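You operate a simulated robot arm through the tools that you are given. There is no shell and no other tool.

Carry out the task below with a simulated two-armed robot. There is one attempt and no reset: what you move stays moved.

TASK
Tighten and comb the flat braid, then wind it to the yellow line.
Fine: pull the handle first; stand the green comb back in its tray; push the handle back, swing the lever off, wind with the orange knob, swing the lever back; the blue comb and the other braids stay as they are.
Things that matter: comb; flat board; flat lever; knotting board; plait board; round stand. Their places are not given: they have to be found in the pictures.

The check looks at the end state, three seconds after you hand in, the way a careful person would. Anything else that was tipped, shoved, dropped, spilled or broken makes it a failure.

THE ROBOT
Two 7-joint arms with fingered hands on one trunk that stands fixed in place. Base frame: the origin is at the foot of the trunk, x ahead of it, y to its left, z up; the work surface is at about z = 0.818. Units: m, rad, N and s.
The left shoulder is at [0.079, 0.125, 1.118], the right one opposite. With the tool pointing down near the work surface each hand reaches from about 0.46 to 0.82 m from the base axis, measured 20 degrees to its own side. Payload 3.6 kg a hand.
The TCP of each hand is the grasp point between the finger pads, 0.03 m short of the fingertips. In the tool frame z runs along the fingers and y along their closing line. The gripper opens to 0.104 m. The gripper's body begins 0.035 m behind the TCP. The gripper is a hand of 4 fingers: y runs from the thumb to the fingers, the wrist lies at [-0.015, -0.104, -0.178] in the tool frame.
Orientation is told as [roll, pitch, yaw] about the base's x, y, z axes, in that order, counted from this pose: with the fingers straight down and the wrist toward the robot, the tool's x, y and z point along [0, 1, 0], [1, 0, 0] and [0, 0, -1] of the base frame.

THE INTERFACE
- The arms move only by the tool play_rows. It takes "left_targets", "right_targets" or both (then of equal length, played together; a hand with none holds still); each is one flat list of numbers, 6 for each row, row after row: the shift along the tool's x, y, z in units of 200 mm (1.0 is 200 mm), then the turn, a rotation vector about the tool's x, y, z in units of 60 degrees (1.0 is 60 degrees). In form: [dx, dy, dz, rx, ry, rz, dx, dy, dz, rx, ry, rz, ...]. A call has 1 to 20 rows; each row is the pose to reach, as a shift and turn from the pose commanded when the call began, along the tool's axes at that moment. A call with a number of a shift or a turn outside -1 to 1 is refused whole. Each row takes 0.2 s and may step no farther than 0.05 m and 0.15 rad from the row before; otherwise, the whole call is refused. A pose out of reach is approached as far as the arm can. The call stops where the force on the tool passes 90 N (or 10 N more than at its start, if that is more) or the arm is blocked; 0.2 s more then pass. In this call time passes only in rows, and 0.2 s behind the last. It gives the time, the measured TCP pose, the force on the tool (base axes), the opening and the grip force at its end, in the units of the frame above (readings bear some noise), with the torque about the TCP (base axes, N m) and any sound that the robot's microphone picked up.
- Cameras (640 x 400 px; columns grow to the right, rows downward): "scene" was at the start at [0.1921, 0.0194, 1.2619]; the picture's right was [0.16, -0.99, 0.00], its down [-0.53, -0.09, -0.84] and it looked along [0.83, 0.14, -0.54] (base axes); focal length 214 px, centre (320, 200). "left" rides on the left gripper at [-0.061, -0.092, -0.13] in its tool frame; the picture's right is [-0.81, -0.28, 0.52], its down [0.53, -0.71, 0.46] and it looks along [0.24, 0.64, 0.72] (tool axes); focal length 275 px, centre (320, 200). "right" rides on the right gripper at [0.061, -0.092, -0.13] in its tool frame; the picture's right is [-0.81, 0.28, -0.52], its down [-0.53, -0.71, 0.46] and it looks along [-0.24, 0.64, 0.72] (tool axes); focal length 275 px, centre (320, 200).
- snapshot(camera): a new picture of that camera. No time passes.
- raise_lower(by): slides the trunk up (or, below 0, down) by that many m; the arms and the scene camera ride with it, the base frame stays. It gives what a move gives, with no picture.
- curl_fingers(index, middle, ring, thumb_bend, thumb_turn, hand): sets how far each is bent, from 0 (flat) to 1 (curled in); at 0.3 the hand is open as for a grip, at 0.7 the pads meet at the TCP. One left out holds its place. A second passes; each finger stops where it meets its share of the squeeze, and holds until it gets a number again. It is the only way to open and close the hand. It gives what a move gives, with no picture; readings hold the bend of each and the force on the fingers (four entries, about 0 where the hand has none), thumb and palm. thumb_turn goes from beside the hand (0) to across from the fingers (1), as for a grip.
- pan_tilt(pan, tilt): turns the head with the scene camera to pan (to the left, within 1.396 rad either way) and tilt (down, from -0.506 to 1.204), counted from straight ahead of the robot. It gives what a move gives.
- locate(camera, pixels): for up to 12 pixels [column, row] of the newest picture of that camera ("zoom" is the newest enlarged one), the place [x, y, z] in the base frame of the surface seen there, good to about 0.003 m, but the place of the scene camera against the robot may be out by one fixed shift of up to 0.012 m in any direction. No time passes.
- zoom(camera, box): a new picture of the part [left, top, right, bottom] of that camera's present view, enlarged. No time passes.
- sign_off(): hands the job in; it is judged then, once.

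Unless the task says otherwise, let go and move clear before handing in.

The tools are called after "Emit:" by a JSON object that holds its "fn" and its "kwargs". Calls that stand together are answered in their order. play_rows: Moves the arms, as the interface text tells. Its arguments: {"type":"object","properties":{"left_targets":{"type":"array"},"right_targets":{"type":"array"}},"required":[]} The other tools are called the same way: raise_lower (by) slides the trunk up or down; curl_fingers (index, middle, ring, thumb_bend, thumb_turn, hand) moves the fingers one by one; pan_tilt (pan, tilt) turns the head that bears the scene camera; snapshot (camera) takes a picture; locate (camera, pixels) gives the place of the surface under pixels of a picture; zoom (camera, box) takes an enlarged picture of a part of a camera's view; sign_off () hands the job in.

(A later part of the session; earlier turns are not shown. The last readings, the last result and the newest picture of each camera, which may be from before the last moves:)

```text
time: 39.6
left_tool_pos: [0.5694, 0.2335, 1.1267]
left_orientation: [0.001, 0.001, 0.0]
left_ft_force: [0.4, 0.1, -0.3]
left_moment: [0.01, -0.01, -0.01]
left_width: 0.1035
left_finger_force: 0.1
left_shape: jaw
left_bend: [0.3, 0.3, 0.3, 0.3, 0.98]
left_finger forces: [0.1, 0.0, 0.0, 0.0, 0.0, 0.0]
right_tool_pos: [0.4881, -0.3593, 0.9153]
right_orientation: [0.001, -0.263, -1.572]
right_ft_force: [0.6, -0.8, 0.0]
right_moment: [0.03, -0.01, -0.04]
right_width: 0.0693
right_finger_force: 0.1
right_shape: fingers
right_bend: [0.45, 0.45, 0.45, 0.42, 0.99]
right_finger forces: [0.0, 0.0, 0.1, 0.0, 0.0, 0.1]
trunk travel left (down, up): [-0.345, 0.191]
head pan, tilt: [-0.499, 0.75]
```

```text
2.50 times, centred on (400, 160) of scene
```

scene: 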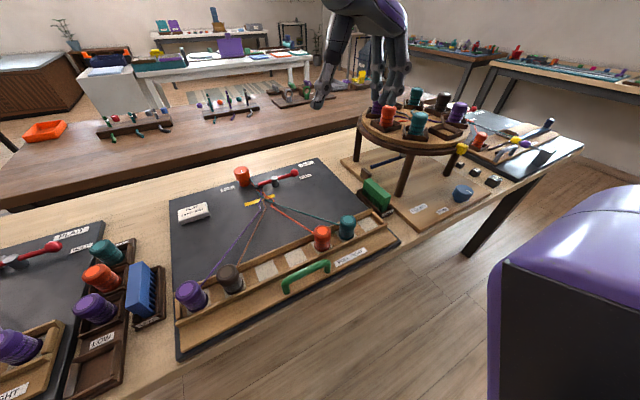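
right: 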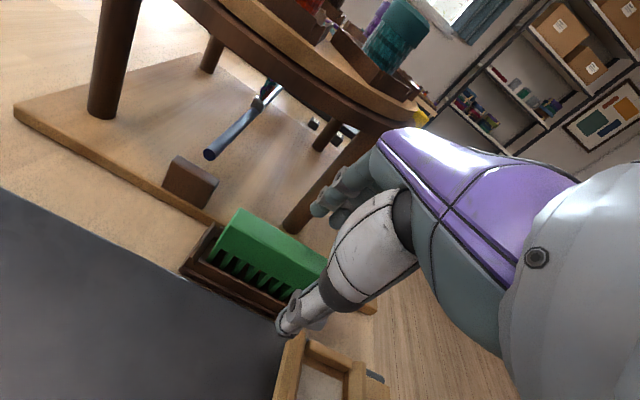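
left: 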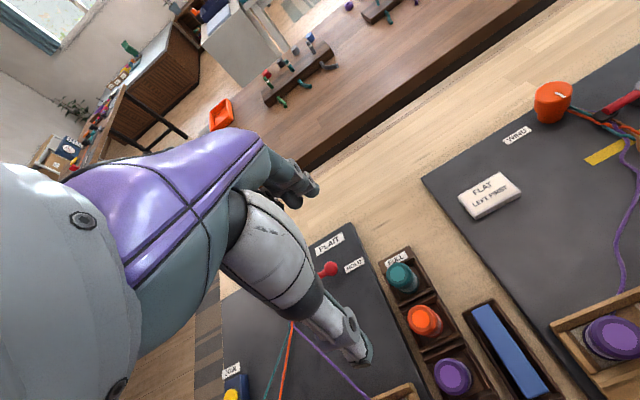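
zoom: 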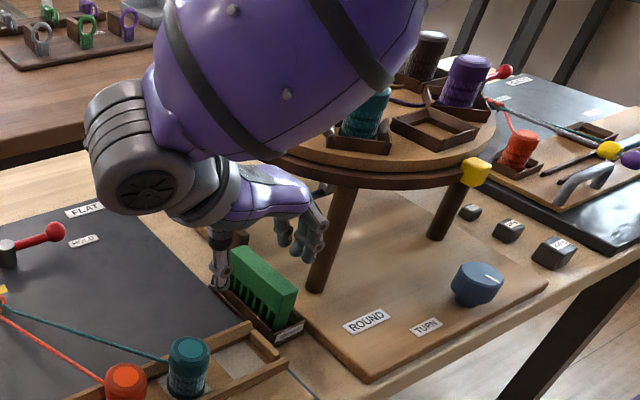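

Hand is in place beside the comb. The forearm passes near the stand's bobbins, so I'll measure its surface.

Emit:
{"fn": "locate", "kwargs": {"camera": "zoom", "pixels": [[250, 140], [300, 130], [350, 90], [390, 60], [420, 20], [365, 115], [300, 60], [200, 100], [265, 260], [217, 270], [305, 240], [280, 155]]}}

Emit:
{"fn": "pan_tilt", "kwargs": {"pan": -0.9, "tilt": 0.55}}

Emit:
{"fn": "snapshot", "kwargs": {"camera": "scene"}}

```text
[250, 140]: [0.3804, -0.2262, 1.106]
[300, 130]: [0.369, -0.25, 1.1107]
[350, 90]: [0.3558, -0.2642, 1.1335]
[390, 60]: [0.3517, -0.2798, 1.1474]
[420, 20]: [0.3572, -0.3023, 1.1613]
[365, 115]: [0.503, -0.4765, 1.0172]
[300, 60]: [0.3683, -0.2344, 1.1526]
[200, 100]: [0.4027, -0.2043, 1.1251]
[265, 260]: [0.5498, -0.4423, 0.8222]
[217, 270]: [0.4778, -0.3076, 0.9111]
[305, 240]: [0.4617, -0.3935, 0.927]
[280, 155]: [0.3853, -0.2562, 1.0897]
```

```text
time: 40.5
left_tool_pos: [0.5685, 0.2345, 1.1273]
left_orientation: [0.001, 0.0, -0.001]
left_ft_force: [-0.2, 0.0, 0.0]
left_moment: [0.02, -0.01, 0.02]
left_width: 0.1034
left_finger_force: 0.0
left_shape: jaw
left_bend: [0.3, 0.3, 0.3, 0.3, 0.98]
left_finger forces: [0.0, 0.1, 0.0, 0.1, 0.0, 0.1]
right_tool_pos: [0.4868, -0.3596, 0.9149]
right_orientation: [0.002, -0.265, -1.572]
right_ft_force: [-0.6, 0.2, -0.4]
right_moment: [0.0, 0.0, 0.02]
right_width: 0.0692
right_finger_force: 0.1
right_shape: fingers
right_bend: [0.45, 0.45, 0.45, 0.42, 0.99]
right_finger forces: [0.0, 0.1, 0.0, 0.0, 0.0, 0.0]
trunk travel left (down, up): [-0.345, 0.191]
head pan, tilt: [-0.901, 0.55]
```

```text
taken
```

scene: 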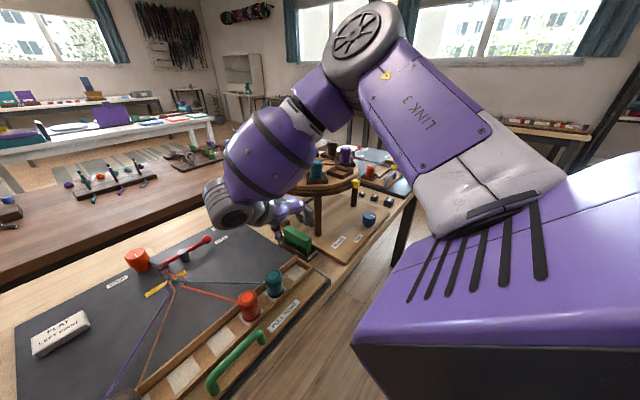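

The forearm (x≈0.37, z≥1.09) is well clear of the stand. Now I slide diagonally down onto the comb.

Emit:
{"fn": "play_rows", "kwargs": {"right_targets": [0, 0.0215, 0.089, 0, 0, 0, 0, 0.043, 0.178, 0, 0, 0, 0, 0.0645, 0.266, 0, 0, 0]}}

Emit:
{"fn": "snapshot", "kwargs": {"camera": "right"}}

Emit:
{"fn": "zoom", "kwargs": {"camera": "scene", "box": [230, 180, 350, 280]}}

```text
time: 41.3
left_tool_pos: [0.5694, 0.2336, 1.1262]
left_orientation: [0.0, 0.0, 0.0]
left_ft_force: [-0.5, 0.8, -0.6]
left_moment: [0.01, -0.01, -0.02]
left_width: 0.1039
left_finger_force: 0.1
left_shape: jaw
left_bend: [0.3, 0.3, 0.3, 0.3, 0.98]
left_finger forces: [0.0, 0.1, 0.1, 0.0, 0.0, 0.0]
right_tool_pos: [0.4877, -0.3851, 0.8669]
right_orientation: [0.0, -0.263, -1.572]
right_ft_force: [0.5, -0.3, 0.6]
right_moment: [0.0, -0.02, -0.03]
right_width: 0.0693
right_finger_force: 0.0
right_shape: fingers
right_bend: [0.45, 0.45, 0.45, 0.42, 0.99]
right_finger forces: [0.1, 0.0, 0.0, 0.0, 0.0, 0.0]
trunk travel left (down, up): [-0.345, 0.191]
head pan, tilt: [-0.901, 0.55]
```

```text
taken
```

right: 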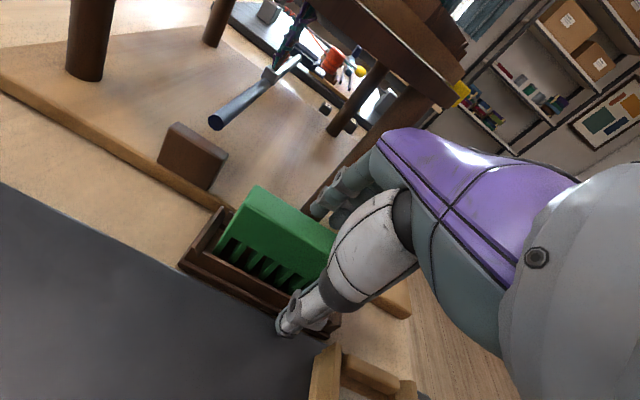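

```text
4.00 times, centred on (290, 230) of scene
```

zoom: 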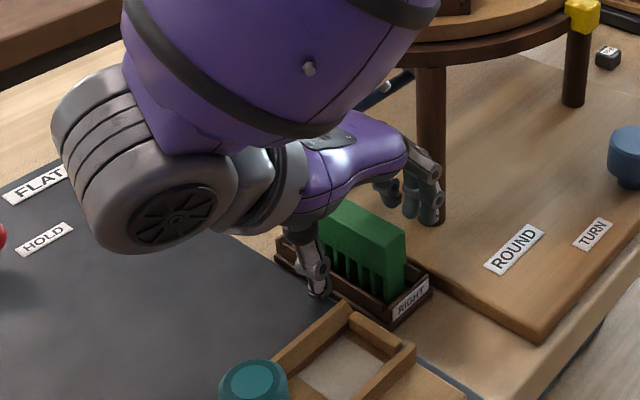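

The comb stands between thumb and fingers. Closing the grip.

Emit:
{"fn": "curl_fingers", "kwargs": {"hand": "right", "index": 0.6, "middle": 0.6, "ring": 0.6, "thumb_bend": 0.58}}

Emit:
{"fn": "curl_fingers", "kwargs": {"hand": "right", "index": 0.78, "middle": 0.78, "ring": 0.78, "thumb_bend": 0.78}}

Emit:
{"fn": "snapshot", "kwargs": {"camera": "right"}}

Emit:
{"fn": "zoom", "kwargs": {"camera": "scene", "box": [230, 180, 350, 280]}}

```text
time: 42.3
left_tool_pos: [0.57, 0.2339, 1.1254]
left_orientation: [0.001, 0.0, 0.001]
left_ft_force: [0.4, 0.5, -0.4]
left_moment: [-0.02, 0.02, -0.04]
left_width: 0.1037
left_finger_force: 0.2
left_shape: jaw
left_bend: [0.3, 0.3, 0.3, 0.3, 0.98]
left_finger forces: [0.1, 0.0, 0.1, 0.0, 0.0, 0.0]
right_tool_pos: [0.4874, -0.3847, 0.8672]
right_orientation: [0.0, -0.263, -1.572]
right_ft_force: [0.1, -0.2, -0.7]
right_moment: [0.0, -0.01, 0.0]
right_width: 0.0302
right_finger_force: 0.0
right_shape: fingers
right_bend: [0.6, 0.6, 0.6, 0.57, 1.0]
right_finger forces: [0.0, 0.0, 0.0, 0.1, 0.0, 0.0]
trunk travel left (down, up): [-0.345, 0.191]
head pan, tilt: [-0.901, 0.55]
```

```text
time: 43.3
left_tool_pos: [0.5685, 0.2336, 1.126]
left_orientation: [0.0, -0.001, 0.0]
left_ft_force: [-0.3, 0.3, 0.1]
left_moment: [0.0, 0.0, -0.01]
left_width: 0.1037
left_finger_force: 0.1
left_shape: jaw
left_bend: [0.3, 0.3, 0.3, 0.3, 0.98]
left_finger forces: [0.0, 0.1, 0.0, 0.0, 0.0, 0.1]
right_tool_pos: [0.4886, -0.3845, 0.8682]
right_orientation: [-0.001, -0.263, -1.571]
right_ft_force: [1.1, 2.2, -1.0]
right_moment: [0.16, -0.04, 0.14]
right_width: 0.0182
right_finger_force: 20.7
right_shape: fingers
right_bend: [0.75, 0.76, 0.76, 0.6, 1.0]
right_finger forces: [7.1, 6.9, 6.2, 0.0, 22.6, 0.1]
trunk travel left (down, up): [-0.345, 0.191]
head pan, tilt: [-0.901, 0.55]
```

```text
taken
```

right: 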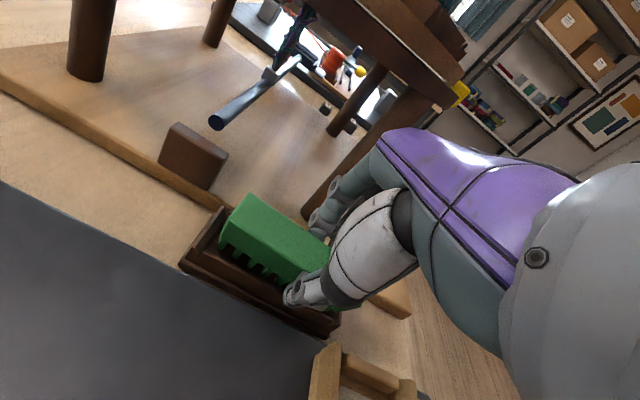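

```text
4.00 times, centred on (290, 230) of scene
```

zoom: 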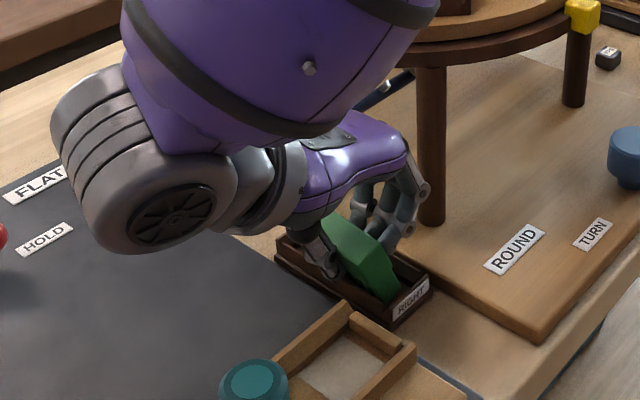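

Gripped with about 20 N; the comb turned to sit flush with the tilted fingers. I'll lift it out along its own axis and then up-left, away from the stand.

Emit:
{"fn": "play_rows", "kwargs": {"right_targets": [0, 0, -0.075, 0, 0, 0, 0, 0, -0.15, 0, 0, 0, 0, -0.07, -0.278, 0, 0, 0, 0, -0.12, -0.473, 0, 0, 0, 0, -0.132, -0.658, 0, 0, 0]}}

Emit:
{"fn": "snapshot", "kwargs": {"camera": "right"}}

Emit:
{"fn": "snapshot", "kwargs": {"camera": "scene"}}

```text
time: 44.5
left_tool_pos: [0.5692, 0.2343, 1.1264]
left_orientation: [0.0, 0.0, -0.001]
left_ft_force: [0.3, -0.5, -0.3]
left_moment: [-0.02, 0.03, 0.01]
left_width: 0.1038
left_finger_force: 0.0
left_shape: jaw
left_bend: [0.3, 0.3, 0.3, 0.3, 0.98]
left_finger forces: [0.1, 0.0, 0.0, 0.1, 0.1, 0.1]
right_tool_pos: [0.4871, -0.3258, 0.9879]
right_orientation: [0.001, -0.265, -1.571]
right_ft_force: [0.1, 0.5, -0.7]
right_moment: [-0.02, 0.01, -0.01]
right_width: 0.0182
right_finger_force: 20.9
right_shape: fingers
right_bend: [0.75, 0.76, 0.77, 0.6, 0.99]
right_finger forces: [9.3, 6.8, 4.5, 0.0, 20.8, 0.0]
trunk travel left (down, up): [-0.345, 0.191]
head pan, tilt: [-0.901, 0.55]
```

```text
taken
```

right: 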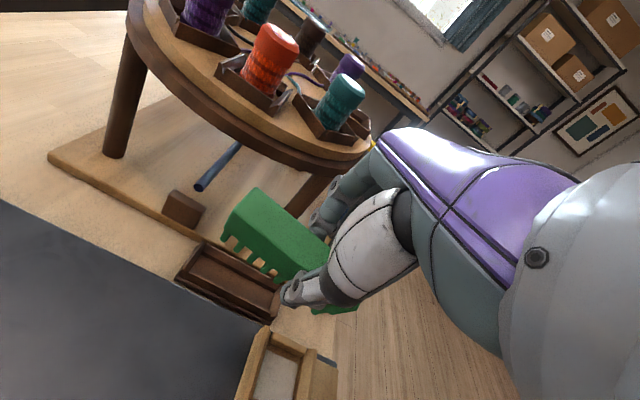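

```text
taken
```

scene: 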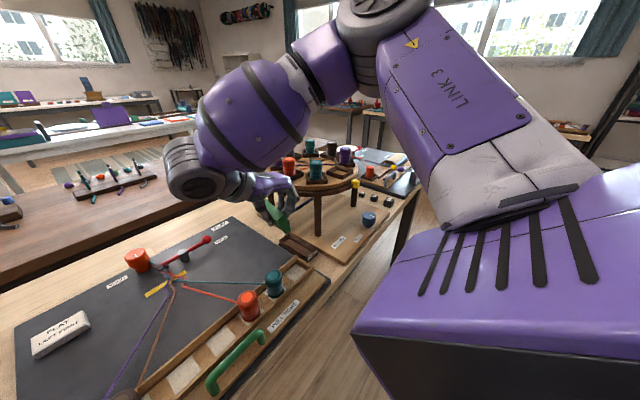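

The comb is out and its tray stayed put (right picture (230,280)). I'll record the empty tray's geometry for the return.

Emit:
{"fn": "zoom", "kwargs": {"camera": "right", "box": [160, 170, 360, 330]}}

Emit:
{"fn": "locate", "kwargs": {"camera": "zoom", "pixels": [[135, 235], [55, 345], [355, 480], [385, 395], [130, 275], [90, 320], [230, 345], [250, 395], [225, 330], [200, 270], [150, 330], [345, 445]]}}

```text
2.50 times, centred on (260, 250) of right
```

zoom: 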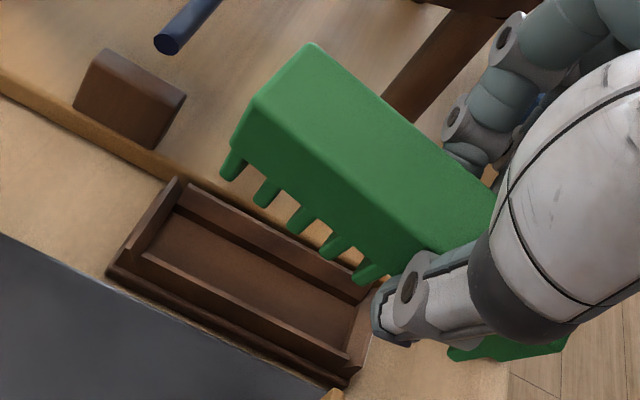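

```text
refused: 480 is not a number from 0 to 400
```

Emit:
{"fn": "locate", "kwargs": {"camera": "zoom", "pixels": [[178, 182], [110, 268], [340, 382], [355, 362], [150, 225], [135, 255], [250, 265], [240, 310], [230, 330], [265, 235], [350, 290], [300, 290]]}}

Emit:
{"fn": "locate", "kwargs": {"camera": "zoom", "pixels": [[315, 50], [250, 110], [240, 140], [235, 160], [265, 190], [330, 130], [370, 265], [360, 275], [480, 200], [300, 215], [222, 175], [420, 240]]}}

```text
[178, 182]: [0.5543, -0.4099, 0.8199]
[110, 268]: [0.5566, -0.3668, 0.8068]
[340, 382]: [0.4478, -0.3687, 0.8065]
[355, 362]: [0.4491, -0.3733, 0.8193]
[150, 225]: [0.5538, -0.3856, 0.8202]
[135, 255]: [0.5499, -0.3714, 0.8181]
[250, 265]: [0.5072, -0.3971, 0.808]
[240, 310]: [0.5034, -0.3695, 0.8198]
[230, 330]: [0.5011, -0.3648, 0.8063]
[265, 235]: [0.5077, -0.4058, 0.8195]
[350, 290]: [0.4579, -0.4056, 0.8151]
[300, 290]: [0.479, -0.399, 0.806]
```

```text
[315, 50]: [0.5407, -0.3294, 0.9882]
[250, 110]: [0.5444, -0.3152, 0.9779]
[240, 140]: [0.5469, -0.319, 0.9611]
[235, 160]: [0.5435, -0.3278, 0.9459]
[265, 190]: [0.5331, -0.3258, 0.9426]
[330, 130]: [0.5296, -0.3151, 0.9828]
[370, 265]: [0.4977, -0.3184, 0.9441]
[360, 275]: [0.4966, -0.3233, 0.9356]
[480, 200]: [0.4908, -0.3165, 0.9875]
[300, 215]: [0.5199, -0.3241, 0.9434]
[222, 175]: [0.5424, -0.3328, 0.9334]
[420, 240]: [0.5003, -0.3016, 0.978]
```

Tray interior is x 0.452–0.552, y -0.373 to -0.403, floor z 0.806; the comb bottom hangs ~0.055 m below the TCP. Now I'll straighten the tilt, then turn the hand back to yaw 0 so the comb lies across the strands.

Emit:
{"fn": "play_rows", "kwargs": {"right_targets": [0, -0.07, -0.123, 0.084, 0, 0, 0, -0.14, -0.245, 0.168, 0, 0, 0, -0.211, -0.368, 0.253, 0, 0]}}

Emit:
{"fn": "play_rows", "kwargs": {"right_targets": [0.04, -0.05, 0, 0, 0, -0.125, 0.08, -0.1, 0, 0, 0, -0.25, 0.12, -0.15, 0, 0, 0, -0.375, 0.16, -0.2, 0, 0, 0, -0.5, 0.2, -0.25, 0, 0, 0, -0.625, 0.2, -0.3, 0, 0, 0, -0.75]}}

Emit:
{"fn": "snapshot", "kwargs": {"camera": "right"}}

```text
time: 45.3
left_tool_pos: [0.5678, 0.2342, 1.1265]
left_orientation: [-0.001, -0.002, -0.002]
left_ft_force: [-0.4, 0.5, 0.0]
left_moment: [-0.01, -0.02, 0.01]
left_width: 0.1035
left_finger_force: 0.1
left_shape: jaw
left_bend: [0.3, 0.3, 0.3, 0.3, 0.98]
left_finger forces: [0.1, 0.0, 0.0, 0.0, 0.1, 0.0]
right_tool_pos: [0.487, -0.264, 1.0482]
right_orientation: [0.0, 0.002, -1.571]
right_ft_force: [0.5, 0.4, 0.0]
right_moment: [-0.01, 0.01, 0.0]
right_width: 0.0182
right_finger_force: 20.4
right_shape: fingers
right_bend: [0.75, 0.76, 0.77, 0.6, 0.99]
right_finger forces: [9.4, 6.7, 4.6, 0.0, 20.6, 0.0]
trunk travel left (down, up): [-0.345, 0.191]
head pan, tilt: [-0.901, 0.55]
```

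```text
time: 46.7
left_tool_pos: [0.5688, 0.2333, 1.1263]
left_orientation: [0.001, 0.0, -0.001]
left_ft_force: [-0.9, 0.5, 0.3]
left_moment: [-0.01, -0.03, 0.01]
left_width: 0.1038
left_finger_force: 0.1
left_shape: jaw
left_bend: [0.3, 0.3, 0.3, 0.3, 0.98]
left_finger forces: [0.1, 0.0, 0.1, 0.0, 0.1, 0.0]
right_tool_pos: [0.5282, -0.2053, 1.0477]
right_orientation: [0.002, -0.001, -0.782]
right_ft_force: [0.0, 0.4, -0.6]
right_moment: [-0.02, -0.02, -0.01]
right_width: 0.0181
right_finger_force: 20.5
right_shape: fingers
right_bend: [0.75, 0.76, 0.77, 0.6, 0.99]
right_finger forces: [9.4, 6.7, 4.6, 0.1, 20.7, 0.0]
trunk travel left (down, up): [-0.345, 0.191]
head pan, tilt: [-0.901, 0.55]
```

```text
taken
```

right: 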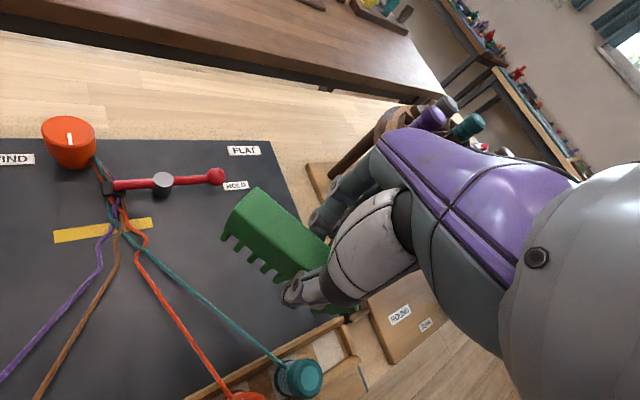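

Good view of the braid from the right camera: fell near (115,220), kinks at (100,262), (115,258), (145,245). I'll locate the strands and zoom.

Emit:
{"fn": "zoom", "kwargs": {"camera": "right", "box": [20, 100, 260, 300]}}

Emit:
{"fn": "locate", "kwargs": {"camera": "right", "pixels": [[115, 220], [124, 232], [100, 240], [100, 265], [118, 255], [146, 245], [137, 258], [150, 257], [60, 330], [90, 305], [165, 300], [200, 300]]}}

Emit:
{"fn": "locate", "kwargs": {"camera": "right", "pixels": [[110, 187], [162, 183], [216, 176], [112, 200], [70, 150], [55, 236], [150, 223], [100, 165], [105, 172], [120, 212], [235, 185], [130, 185]]}}

```text
2.00 times, centred on (140, 200) of right
```

zoom: 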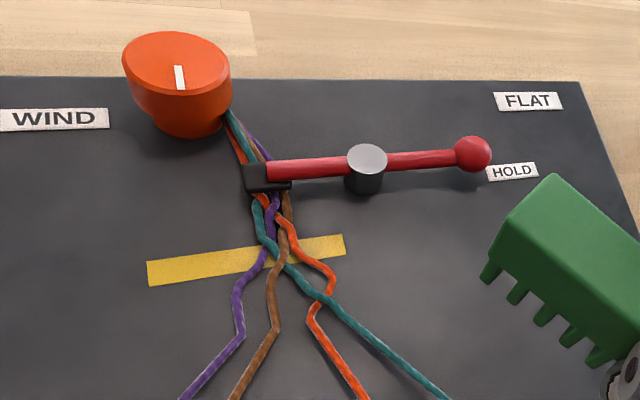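

```text
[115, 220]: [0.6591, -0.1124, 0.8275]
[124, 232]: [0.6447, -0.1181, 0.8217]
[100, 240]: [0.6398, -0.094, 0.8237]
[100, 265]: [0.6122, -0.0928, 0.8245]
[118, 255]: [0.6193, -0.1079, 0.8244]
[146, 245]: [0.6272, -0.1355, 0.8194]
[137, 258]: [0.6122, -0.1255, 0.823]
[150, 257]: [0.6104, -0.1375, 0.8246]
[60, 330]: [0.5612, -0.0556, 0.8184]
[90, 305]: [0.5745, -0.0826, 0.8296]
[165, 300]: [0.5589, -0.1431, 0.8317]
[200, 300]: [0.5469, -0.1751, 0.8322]
```

```text
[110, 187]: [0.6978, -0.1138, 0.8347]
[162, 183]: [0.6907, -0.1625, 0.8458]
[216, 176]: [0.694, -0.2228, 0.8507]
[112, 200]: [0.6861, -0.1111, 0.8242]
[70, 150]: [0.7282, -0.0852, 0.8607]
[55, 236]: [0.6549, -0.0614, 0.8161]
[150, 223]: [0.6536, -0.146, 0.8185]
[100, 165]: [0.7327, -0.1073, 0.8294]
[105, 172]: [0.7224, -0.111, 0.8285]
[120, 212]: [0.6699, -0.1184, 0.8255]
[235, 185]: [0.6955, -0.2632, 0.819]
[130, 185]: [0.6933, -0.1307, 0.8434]
```

Kinks lie at x≈0.612–0.62, yellow line at x≈0.655. I'll finish turning to yaw 0 and bring the comb over x≈0.592, centred at y≈-0.111.

Emit:
{"fn": "play_rows", "kwargs": {"right_targets": [0.086, -0.009, 0, 0, 0, -0.125, 0.173, -0.018, 0, 0, 0, -0.25, 0.259, -0.027, 0, 0, 0, -0.375, 0.345, -0.036, 0, 0, 0, -0.5, 0.432, -0.045, 0.05, 0, 0, -0.625, 0.518, -0.053, 0.15, 0, 0, -0.745]}}

Emit:
{"fn": "pan_tilt", "kwargs": {"pan": -0.1, "tilt": 0.75}}

Emit:
{"fn": "snapshot", "kwargs": {"camera": "scene"}}

Emit:
{"fn": "snapshot", "kwargs": {"camera": "right"}}

```text
time: 48.1
left_tool_pos: [0.5694, 0.2339, 1.126]
left_orientation: [-0.001, -0.001, 0.001]
left_ft_force: [-1.0, 0.1, -0.5]
left_moment: [-0.01, 0.0, 0.0]
left_width: 0.1036
left_finger_force: 0.1
left_shape: jaw
left_bend: [0.3, 0.3, 0.3, 0.3, 0.98]
left_finger forces: [0.0, 0.0, 0.0, 0.0, 0.0, 0.1]
right_tool_pos: [0.5941, -0.1248, 1.0184]
right_orientation: [0.001, -0.002, -0.003]
right_ft_force: [-0.1, 0.4, 0.0]
right_moment: [-0.03, 0.02, -0.03]
right_width: 0.0183
right_finger_force: 20.1
right_shape: fingers
right_bend: [0.75, 0.76, 0.77, 0.6, 0.99]
right_finger forces: [9.5, 6.6, 4.6, 0.0, 20.8, 0.0]
trunk travel left (down, up): [-0.345, 0.191]
head pan, tilt: [-0.901, 0.55]
```

```text
time: 49.2
left_tool_pos: [0.5688, 0.2342, 1.126]
left_orientation: [-0.001, 0.002, 0.0]
left_ft_force: [0.1, 0.2, -0.2]
left_moment: [0.0, 0.01, 0.05]
left_width: 0.1038
left_finger_force: 0.0
left_shape: jaw
left_bend: [0.3, 0.3, 0.3, 0.3, 0.98]
left_finger forces: [0.2, 0.1, 0.0, 0.1, 0.0, 0.0]
right_tool_pos: [0.5918, -0.1249, 1.0192]
right_orientation: [0.001, -0.002, -0.006]
right_ft_force: [-0.3, 0.1, -0.3]
right_moment: [-0.03, 0.0, -0.06]
right_width: 0.0182
right_finger_force: 20.8
right_shape: fingers
right_bend: [0.75, 0.76, 0.77, 0.6, 0.99]
right_finger forces: [9.6, 6.5, 4.5, 0.0, 20.7, 0.0]
trunk travel left (down, up): [-0.345, 0.191]
head pan, tilt: [-0.099, 0.75]
```

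```text
taken
```

scene: 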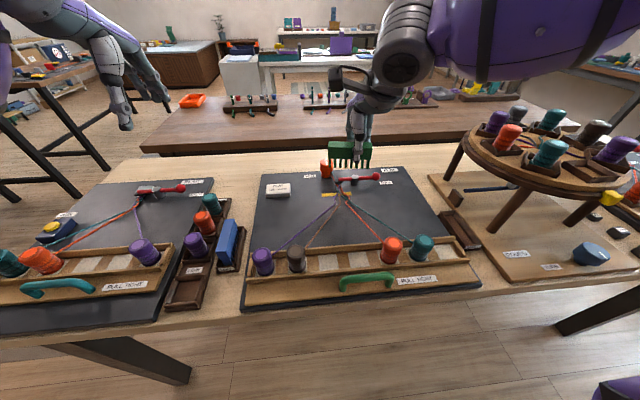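

```text
taken
```

right: 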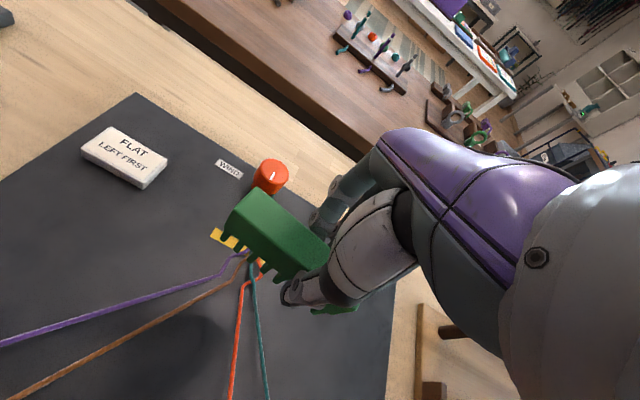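

Emit:
{"fn": "zoom", "kwargs": {"camera": "scene", "box": [280, 100, 440, 220]}}

Emit:
{"fn": "locate", "kwargs": {"camera": "scene", "pixels": [[329, 166], [367, 166], [331, 145], [370, 145], [350, 166], [340, 160]]}}

Emit:
{"fn": "zoom", "kwargs": {"camera": "right", "box": [180, 150, 380, 330]}}

```text
3.33 times, centred on (360, 160) of scene
```

zoom: 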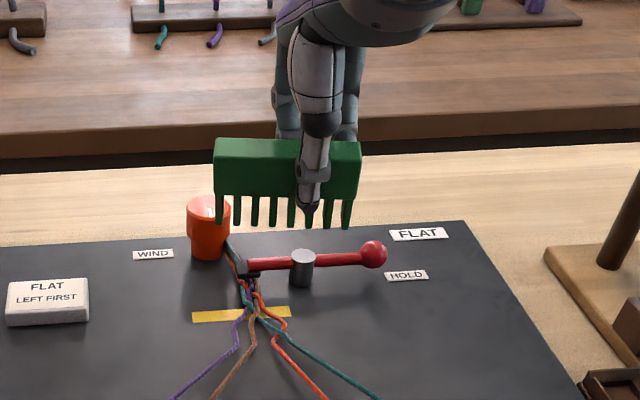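

```text
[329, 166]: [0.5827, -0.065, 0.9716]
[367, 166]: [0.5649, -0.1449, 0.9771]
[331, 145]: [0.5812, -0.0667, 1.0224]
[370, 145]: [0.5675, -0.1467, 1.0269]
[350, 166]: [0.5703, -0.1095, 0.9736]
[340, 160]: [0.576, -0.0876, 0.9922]
```

```text
2.22 times, centred on (280, 240) of right
```

zoom: 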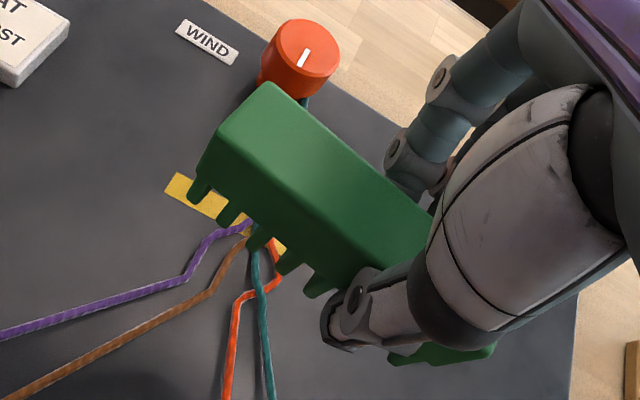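

The comb hangs with 7 teeth, yawed about 10° and rolled 4°, with its centre at y≈-0.111. I'll correct the yaw and roll while lowering to z≈0.92.

Emit:
{"fn": "play_rows", "kwargs": {"right_targets": [0, 0, 0.16, 0, 0.028, -0.09, 0, 0, 0.32, 0, 0.055, -0.17, 0.0, 0.0, 0.48, 0, 0.055, -0.17]}}

Emit:
{"fn": "zoom", "kwargs": {"camera": "scene", "box": [280, 120, 440, 220]}}

Emit:
{"fn": "zoom", "kwargs": {"camera": "right", "box": [160, 150, 360, 350]}}

```text
time: 50.0
left_tool_pos: [0.5692, 0.2339, 1.126]
left_orientation: [-0.001, 0.0, 0.0]
left_ft_force: [0.9, -0.8, -0.5]
left_moment: [0.0, -0.01, 0.0]
left_width: 0.1035
left_finger_force: 0.1
left_shape: jaw
left_bend: [0.3, 0.3, 0.3, 0.3, 0.98]
left_finger forces: [0.0, 0.1, 0.0, 0.0, 0.0, 0.1]
right_tool_pos: [0.5938, -0.1252, 0.921]
right_orientation: [0.059, -0.007, 0.173]
right_ft_force: [1.0, 0.2, -1.1]
right_moment: [0.01, -0.02, -0.04]
right_width: 0.0182
right_finger_force: 19.9
right_shape: fingers
right_bend: [0.76, 0.76, 0.77, 0.6, 0.99]
right_finger forces: [9.5, 6.2, 4.7, 0.0, 20.6, 0.0]
trunk travel left (down, up): [-0.345, 0.191]
head pan, tilt: [-0.099, 0.75]
```

```text
4.00 times, centred on (360, 170) of scene
```

zoom: 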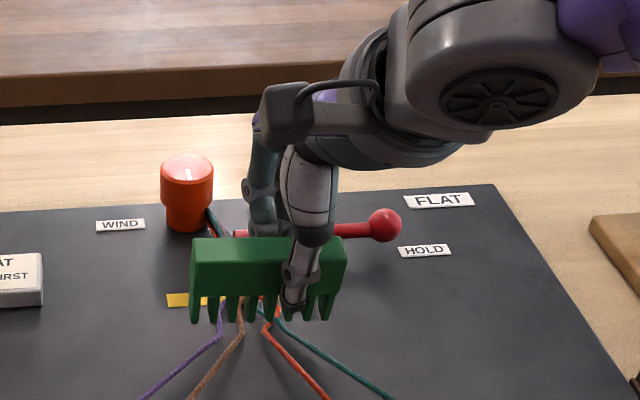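

```text
2.00 times, centred on (260, 250) of right
```

zoom: 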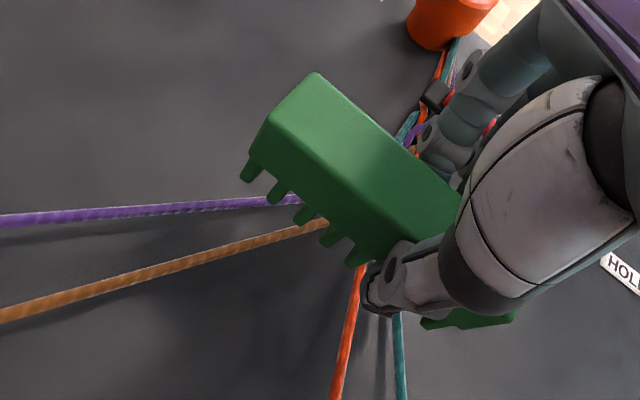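

The comb is now parallel to y. I'll check its tip heights, and lower it between the strands.

Emit:
{"fn": "locate", "kwargs": {"camera": "zoom", "pixels": [[250, 165], [270, 195], [300, 220], [330, 240], [355, 260], [320, 110]]}}

Emit:
{"fn": "locate", "kwargs": {"camera": "scene", "pixels": [[329, 198], [361, 197], [329, 185], [364, 185], [345, 198]]}}

```text
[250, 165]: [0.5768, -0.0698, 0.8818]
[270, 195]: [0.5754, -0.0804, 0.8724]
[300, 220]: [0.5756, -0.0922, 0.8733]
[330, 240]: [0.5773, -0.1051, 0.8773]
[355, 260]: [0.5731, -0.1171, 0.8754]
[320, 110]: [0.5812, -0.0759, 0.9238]
```

```text
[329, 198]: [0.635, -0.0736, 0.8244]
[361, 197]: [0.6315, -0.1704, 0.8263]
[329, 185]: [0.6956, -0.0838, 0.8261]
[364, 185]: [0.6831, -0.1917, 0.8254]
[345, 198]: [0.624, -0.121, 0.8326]
```

Teeth tips are about 0.051 m below the TCP. Lowering 45 mm to put the teeth among the strands, just above the board.

Emit:
{"fn": "play_rows", "kwargs": {"right_targets": [0, 0, 0.08, 0, 0, 0, 0, 0, 0.16, 0, 0, 0, 0, 0, 0.225, 0, 0, 0]}}

Emit:
{"fn": "zoom", "kwargs": {"camera": "scene", "box": [280, 140, 440, 240]}}

Emit:
{"fn": "zoom", "kwargs": {"camera": "right", "box": [160, 150, 360, 350]}}

```text
time: 50.8
left_tool_pos: [0.5684, 0.2341, 1.1275]
left_orientation: [0.0, 0.0, -0.001]
left_ft_force: [0.1, 0.2, -0.8]
left_moment: [-0.02, 0.0, -0.02]
left_width: 0.1037
left_finger_force: 0.0
left_shape: jaw
left_bend: [0.3, 0.3, 0.3, 0.3, 0.98]
left_finger forces: [0.0, 0.0, 0.0, 0.1, 0.0, 0.0]
right_tool_pos: [0.5929, -0.1214, 0.8765]
right_orientation: [0.058, -0.006, 0.172]
right_ft_force: [0.7, -0.6, -0.6]
right_moment: [-0.01, 0.02, -0.01]
right_width: 0.0185
right_finger_force: 20.4
right_shape: fingers
right_bend: [0.76, 0.76, 0.77, 0.6, 0.99]
right_finger forces: [9.7, 6.3, 4.6, 0.0, 20.6, 0.1]
trunk travel left (down, up): [-0.345, 0.191]
head pan, tilt: [-0.099, 0.75]
```

```text
4.00 times, centred on (360, 190) of scene
```

zoom: 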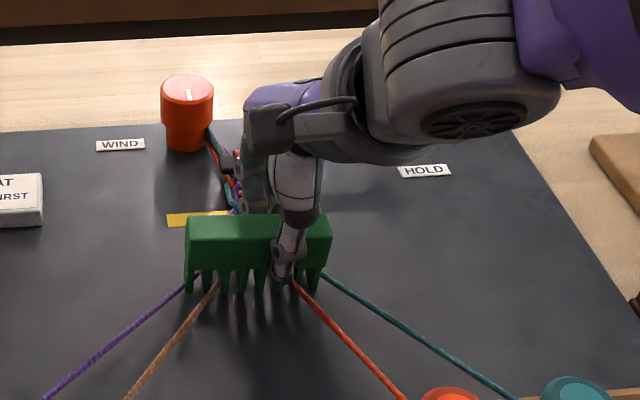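

```text
2.00 times, centred on (260, 250) of right
```

zoom: 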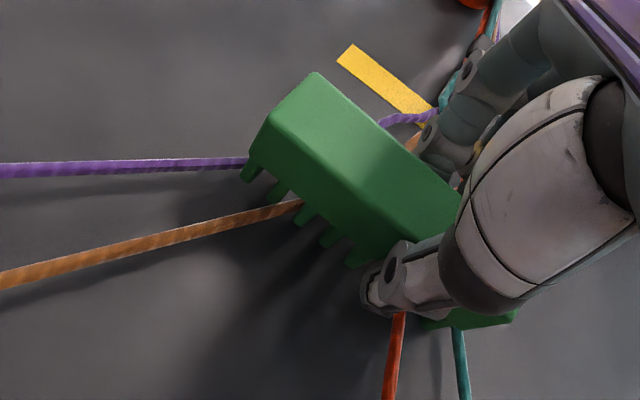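

The teeth are among the strands, all four within the comb. Lowering 3 mm more, then I sweep away from me toward the fell in slow steps.

Emit:
{"fn": "play_rows", "kwargs": {"right_targets": [0, 0, 0.015, 0, 0, 0, -0.0085, 0.049, 0.015, 0, 0, 0, -0.017, 0.0985, 0.015, 0, 0, 0, -0.0256, 0.148, 0.015, 0, 0, 0, -0.034, 0.197, 0.015, 0, 0, 0]}}

Emit:
{"fn": "zoom", "kwargs": {"camera": "scene", "box": [280, 140, 440, 240]}}

Emit:
{"fn": "zoom", "kwargs": {"camera": "right", "box": [160, 150, 360, 350]}}

```text
time: 52.0
left_tool_pos: [0.569, 0.2342, 1.1259]
left_orientation: [0.001, 0.0, 0.0]
left_ft_force: [0.1, 0.2, 0.0]
left_moment: [-0.01, -0.03, -0.01]
left_width: 0.1039
left_finger_force: 0.1
left_shape: jaw
left_bend: [0.3, 0.3, 0.3, 0.3, 0.98]
left_finger forces: [0.0, 0.0, 0.1, 0.1, 0.0, 0.0]
right_tool_pos: [0.6331, -0.1218, 0.8751]
right_orientation: [0.057, -0.005, 0.172]
right_ft_force: [-0.2, 0.4, 1.0]
right_moment: [-0.03, 0.08, -0.04]
right_width: 0.0182
right_finger_force: 20.5
right_shape: fingers
right_bend: [0.76, 0.76, 0.77, 0.6, 0.99]
right_finger forces: [9.5, 6.3, 4.3, 0.0, 20.9, 0.1]
trunk travel left (down, up): [-0.345, 0.191]
head pan, tilt: [-0.099, 0.75]
```

```text
4.00 times, centred on (360, 190) of scene
```

zoom: 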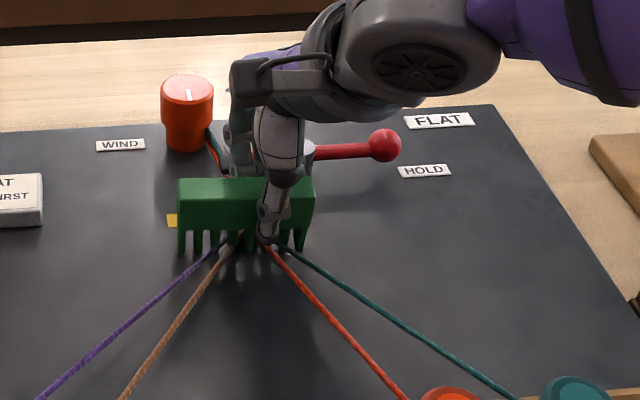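

```text
2.00 times, centred on (260, 250) of right
```

zoom: 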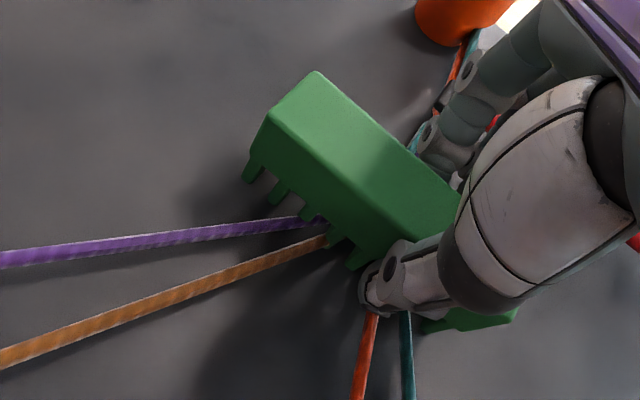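

No resistance so far; kinks are gone on the near side. Sweeping 24 mm further toward the fell.

Emit:
{"fn": "play_rows", "kwargs": {"right_targets": [-0.0068, 0.0394, 0, 0, 0, 0, -0.0137, 0.0788, 0, 0, 0, 0, -0.0205, 0.118, 0, 0, 0, 0]}}

Emit:
{"fn": "zoom", "kwargs": {"camera": "scene", "box": [280, 140, 440, 240]}}

Emit:
{"fn": "zoom", "kwargs": {"camera": "right", "box": [200, 120, 360, 280]}}

```text
time: 52.8
left_tool_pos: [0.5676, 0.2339, 1.1269]
left_orientation: [0.001, -0.001, 0.001]
left_ft_force: [-0.7, -0.3, -0.2]
left_moment: [-0.01, 0.01, 0.03]
left_width: 0.1038
left_finger_force: 0.1
left_shape: jaw
left_bend: [0.3, 0.3, 0.3, 0.3, 0.98]
left_finger forces: [0.1, 0.1, 0.0, 0.1, 0.0, 0.0]
right_tool_pos: [0.6565, -0.1211, 0.8743]
right_orientation: [0.057, -0.005, 0.173]
right_ft_force: [-11.9, 0.3, -1.3]
right_moment: [0.03, 0.35, 0.13]
right_width: 0.0186
right_finger_force: 19.0
right_shape: fingers
right_bend: [0.77, 0.77, 0.77, 0.58, 1.0]
right_finger forces: [4.8, 3.7, 4.7, 0.1, 25.2, 0.1]
trunk travel left (down, up): [-0.345, 0.191]
head pan, tilt: [-0.099, 0.75]
```

```text
4.00 times, centred on (360, 190) of scene
```

zoom: 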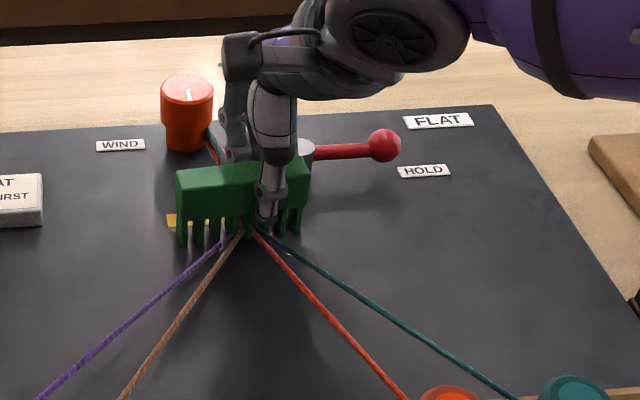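

```text
2.50 times, centred on (280, 200) of right
```

zoom: 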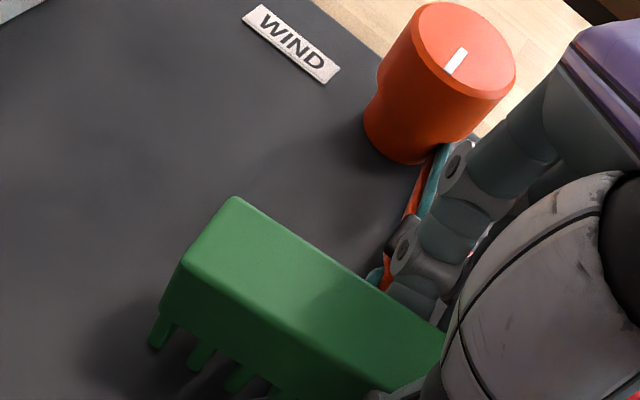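

Resistance of 12 N with the teeth held back: the comb has met the packed fell. I'll ease off a few mm and lift straight out to look.

Emit:
{"fn": "play_rows", "kwargs": {"right_targets": [0.0026, -0.015, 0, 0, 0, 0, 0.0043, -0.025, -0.02, 0, 0, 0, 0.0043, -0.025, -0.15, 0, 0, 0, 0.0043, -0.025, -0.35, 0, 0, 0, 0.0043, -0.06, -0.58, 0, 0, 0, 0.0043, -0.2, -0.7, 0, 0, 0]}}

Emit:
{"fn": "zoom", "kwargs": {"camera": "scene", "box": [270, 120, 450, 260]}}

Emit:
{"fn": "snapshot", "kwargs": {"camera": "right"}}

```text
time: 54.2
left_tool_pos: [0.5685, 0.2338, 1.1265]
left_orientation: [0.001, -0.003, 0.0]
left_ft_force: [0.6, -0.7, 0.0]
left_moment: [0.01, 0.0, 0.0]
left_width: 0.1036
left_finger_force: 0.1
left_shape: jaw
left_bend: [0.3, 0.3, 0.3, 0.3, 0.98]
left_finger forces: [0.1, 0.0, 0.1, 0.0, 0.1, 0.0]
right_tool_pos: [0.6169, -0.1356, 1.0135]
right_orientation: [0.058, -0.007, 0.171]
right_ft_force: [-0.6, -1.1, -0.8]
right_moment: [0.01, -0.01, 0.0]
right_width: 0.0186
right_finger_force: 20.5
right_shape: fingers
right_bend: [0.77, 0.77, 0.77, 0.58, 0.99]
right_finger forces: [9.6, 7.0, 3.8, 0.0, 20.6, 0.0]
trunk travel left (down, up): [-0.345, 0.191]
head pan, tilt: [-0.099, 0.75]
```

```text
2.86 times, centred on (360, 190) of scene
```

zoom: 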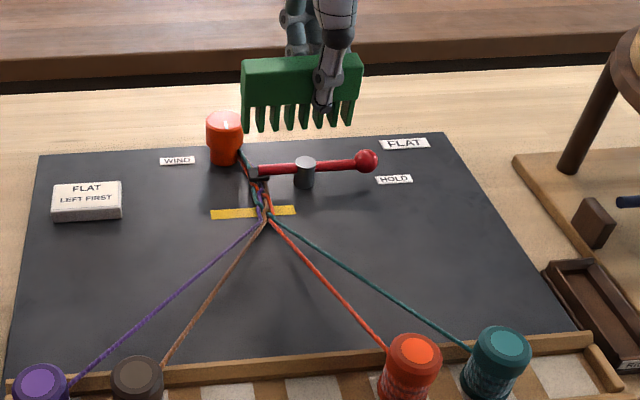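

```text
taken
```

right: 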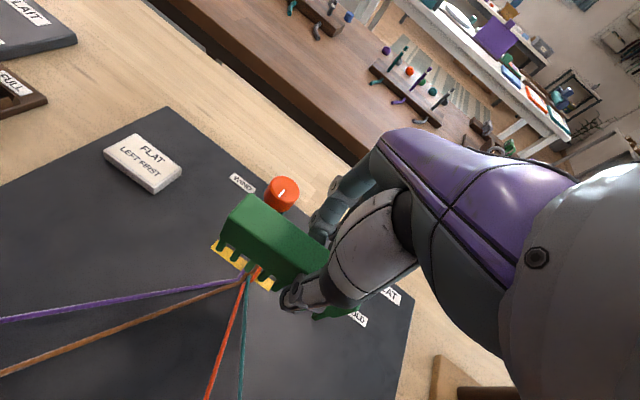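

The kinks are gone and the strands run straight to a fell just in front of the yellow line (zoom (265,215)). Now the comb goes back; first I check its attitude in the hand.

Emit:
{"fn": "zoom", "kwargs": {"camera": "scene", "box": [310, 110, 410, 180]}}

Emit:
{"fn": "locate", "kwargs": {"camera": "zoom", "pixels": [[170, 180], [500, 165], [175, 250], [500, 240], [180, 310], [500, 290], [300, 175], [300, 240], [250, 300], [460, 290]]}}

```text
5.71 times, centred on (360, 145) of scene
```

zoom: 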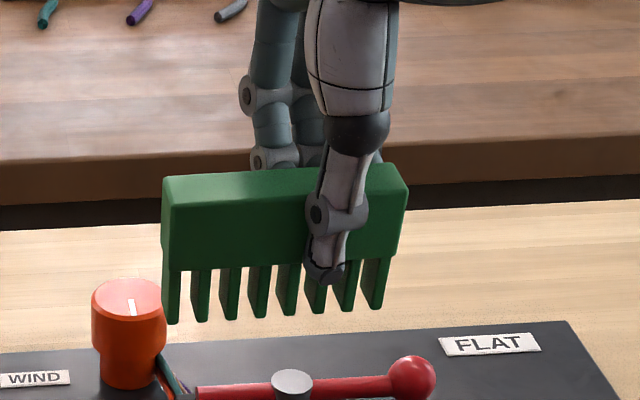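

```text
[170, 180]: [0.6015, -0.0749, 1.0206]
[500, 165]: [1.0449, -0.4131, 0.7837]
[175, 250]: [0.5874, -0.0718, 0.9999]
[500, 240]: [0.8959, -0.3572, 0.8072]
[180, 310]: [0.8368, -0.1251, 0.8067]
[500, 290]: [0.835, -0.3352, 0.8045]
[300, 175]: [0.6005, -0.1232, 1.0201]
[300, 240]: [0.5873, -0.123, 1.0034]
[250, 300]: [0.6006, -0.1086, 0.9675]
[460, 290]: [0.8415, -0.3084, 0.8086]
```

Emit:
{"fn": "locate", "kwargs": {"camera": "zoom", "pixels": [[175, 200], [172, 230], [170, 260], [171, 300], [200, 305], [385, 200], [385, 230], [380, 265], [376, 295], [290, 200], [290, 240], [287, 300]]}}

```text
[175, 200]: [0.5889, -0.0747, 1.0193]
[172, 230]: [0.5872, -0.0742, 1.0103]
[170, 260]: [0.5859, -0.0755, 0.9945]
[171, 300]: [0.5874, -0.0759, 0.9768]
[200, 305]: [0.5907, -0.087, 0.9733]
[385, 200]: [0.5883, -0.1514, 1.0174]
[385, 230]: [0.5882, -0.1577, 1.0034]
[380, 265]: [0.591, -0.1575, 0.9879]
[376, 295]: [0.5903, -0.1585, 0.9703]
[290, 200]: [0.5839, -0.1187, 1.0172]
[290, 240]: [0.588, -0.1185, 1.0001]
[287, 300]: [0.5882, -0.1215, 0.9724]
```

The comb is vertical and level at this hand attitude, bottom ~0.050 below the TCP. I'll carry it back toward the tray, yawing -90° about the vertical in two parts.

Emit:
{"fn": "play_rows", "kwargs": {"right_targets": [-0.041, -0.064, -0.042, -0.00725, 0, 0.1248, -0.082, -0.128, -0.084, -0.0145, 0, 0.2495, -0.1225, -0.192, -0.1265, -0.02175, 0, 0.3743, -0.163, -0.256, -0.169, -0.029, 0, 0.499, -0.204, -0.32, -0.211, -0.03625, 0, 0.6238, -0.245, -0.384, -0.253, -0.0435, 0, 0.7485]}}

```text
time: 55.6
left_tool_pos: [0.5691, 0.2348, 1.1266]
left_orientation: [0.0, 0.0, 0.0]
left_ft_force: [0.0, 0.5, 0.0]
left_moment: [-0.02, -0.02, -0.03]
left_width: 0.1037
left_finger_force: 0.1
left_shape: jaw
left_bend: [0.3, 0.3, 0.3, 0.3, 0.98]
left_finger forces: [0.1, 0.1, 0.0, 0.0, 0.1, 0.0]
right_tool_pos: [0.5496, -0.1995, 1.0609]
right_orientation: [0.063, -0.005, -0.616]
right_ft_force: [-0.9, -0.2, -0.7]
right_moment: [0.0, 0.0, 0.03]
right_width: 0.0182
right_finger_force: 20.4
right_shape: fingers
right_bend: [0.77, 0.77, 0.77, 0.58, 0.99]
right_finger forces: [9.7, 6.8, 4.0, 0.1, 20.5, 0.1]
trunk travel left (down, up): [-0.345, 0.191]
head pan, tilt: [-0.099, 0.75]
```

Emit:
{"fn": "play_rows", "kwargs": {"right_targets": [-0.098, 0.006, 0.025, -0.00725, 0, 0.1248, -0.197, 0.012, 0.05, -0.0145, 0, 0.2495, -0.295, 0.0175, 0.075, -0.02175, 0, 0.3743, -0.393, 0.023, 0.1, -0.029, 0, 0.499, -0.492, 0.029, 0.125, -0.03625, 0, 0.6238, -0.59, 0.035, 0.15, -0.0435, 0, 0.7485]}}

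Emit:
{"fn": "pan_tilt", "kwargs": {"pan": -0.5, "tilt": 0.75}}

Emit:
{"fn": "snapshot", "kwargs": {"camera": "scene"}}

Emit:
{"fn": "snapshot", "kwargs": {"camera": "right"}}

```text
time: 57.0
left_tool_pos: [0.5693, 0.2346, 1.1256]
left_orientation: [-0.001, 0.0, 0.001]
left_ft_force: [0.8, -0.1, -0.3]
left_moment: [0.02, -0.03, -0.03]
left_width: 0.1036
left_finger_force: 0.2
left_shape: jaw
left_bend: [0.3, 0.3, 0.3, 0.3, 0.98]
left_finger forces: [0.0, 0.0, 0.0, 0.0, 0.1, 0.1]
right_tool_pos: [0.4886, -0.2998, 1.023]
right_orientation: [0.064, 0.0, -1.399]
right_ft_force: [0.6, -1.1, -1.1]
right_moment: [0.01, 0.02, -0.01]
right_width: 0.0184
right_finger_force: 20.2
right_shape: fingers
right_bend: [0.77, 0.77, 0.77, 0.58, 0.99]
right_finger forces: [9.8, 6.8, 3.9, 0.0, 20.6, 0.1]
trunk travel left (down, up): [-0.345, 0.191]
head pan, tilt: [-0.099, 0.75]
```

```text
time: 57.9
left_tool_pos: [0.5687, 0.2341, 1.1262]
left_orientation: [0.0, 0.0, 0.0]
left_ft_force: [0.5, 0.1, 1.0]
left_moment: [-0.01, -0.01, -0.01]
left_width: 0.1036
left_finger_force: 0.1
left_shape: jaw
left_bend: [0.3, 0.3, 0.3, 0.3, 0.98]
left_finger forces: [0.0, 0.0, 0.0, 0.0, 0.0, 0.0]
right_tool_pos: [0.49, -0.2992, 1.0235]
right_orientation: [0.065, 0.001, -1.4]
right_ft_force: [0.9, 0.2, -0.7]
right_moment: [-0.03, 0.01, -0.03]
right_width: 0.0185
right_finger_force: 20.5
right_shape: fingers
right_bend: [0.77, 0.77, 0.77, 0.58, 0.99]
right_finger forces: [9.7, 6.9, 4.0, 0.1, 20.7, 0.0]
trunk travel left (down, up): [-0.345, 0.191]
head pan, tilt: [-0.499, 0.75]
```

```text
taken
```

scene: 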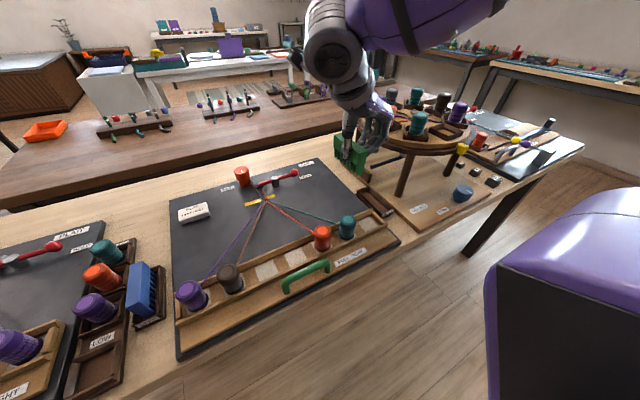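

```text
taken
```

right: 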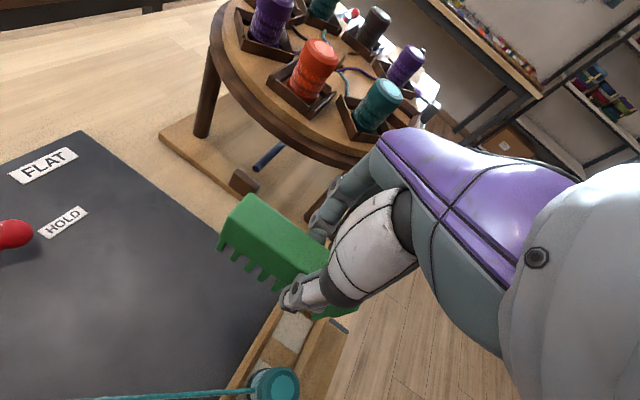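

Comb is back near the tray, along x. I'll measure it in the right camera to know its exact offset from the TCP.

Emit:
{"fn": "zoom", "kwargs": {"camera": "right", "box": [200, 170, 360, 330]}}

Emit:
{"fn": "locate", "kwargs": {"camera": "right", "pixels": [[245, 200], [230, 228], [221, 248], [222, 240], [290, 225], [322, 248], [315, 270], [270, 265], [275, 288], [250, 267], [235, 258], [300, 245]]}}

```text
2.50 times, centred on (280, 250) of right
```

zoom: 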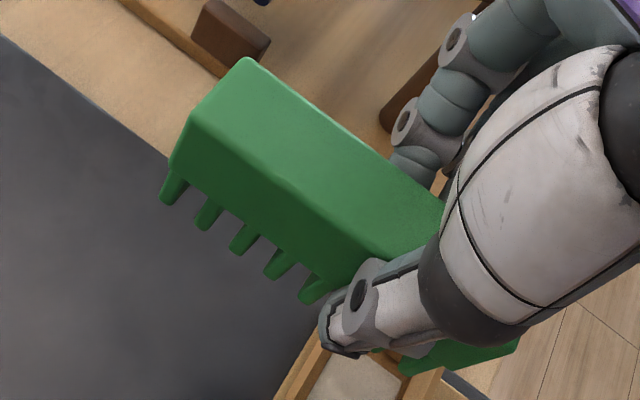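

```text
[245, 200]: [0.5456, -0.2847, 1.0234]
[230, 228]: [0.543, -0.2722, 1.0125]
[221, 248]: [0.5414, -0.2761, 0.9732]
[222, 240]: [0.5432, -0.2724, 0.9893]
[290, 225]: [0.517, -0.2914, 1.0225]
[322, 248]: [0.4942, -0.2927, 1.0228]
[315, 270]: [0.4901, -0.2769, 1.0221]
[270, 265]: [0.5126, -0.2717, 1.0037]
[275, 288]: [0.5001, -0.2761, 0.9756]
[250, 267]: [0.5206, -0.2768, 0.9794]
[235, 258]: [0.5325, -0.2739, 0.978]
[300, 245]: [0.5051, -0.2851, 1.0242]
```

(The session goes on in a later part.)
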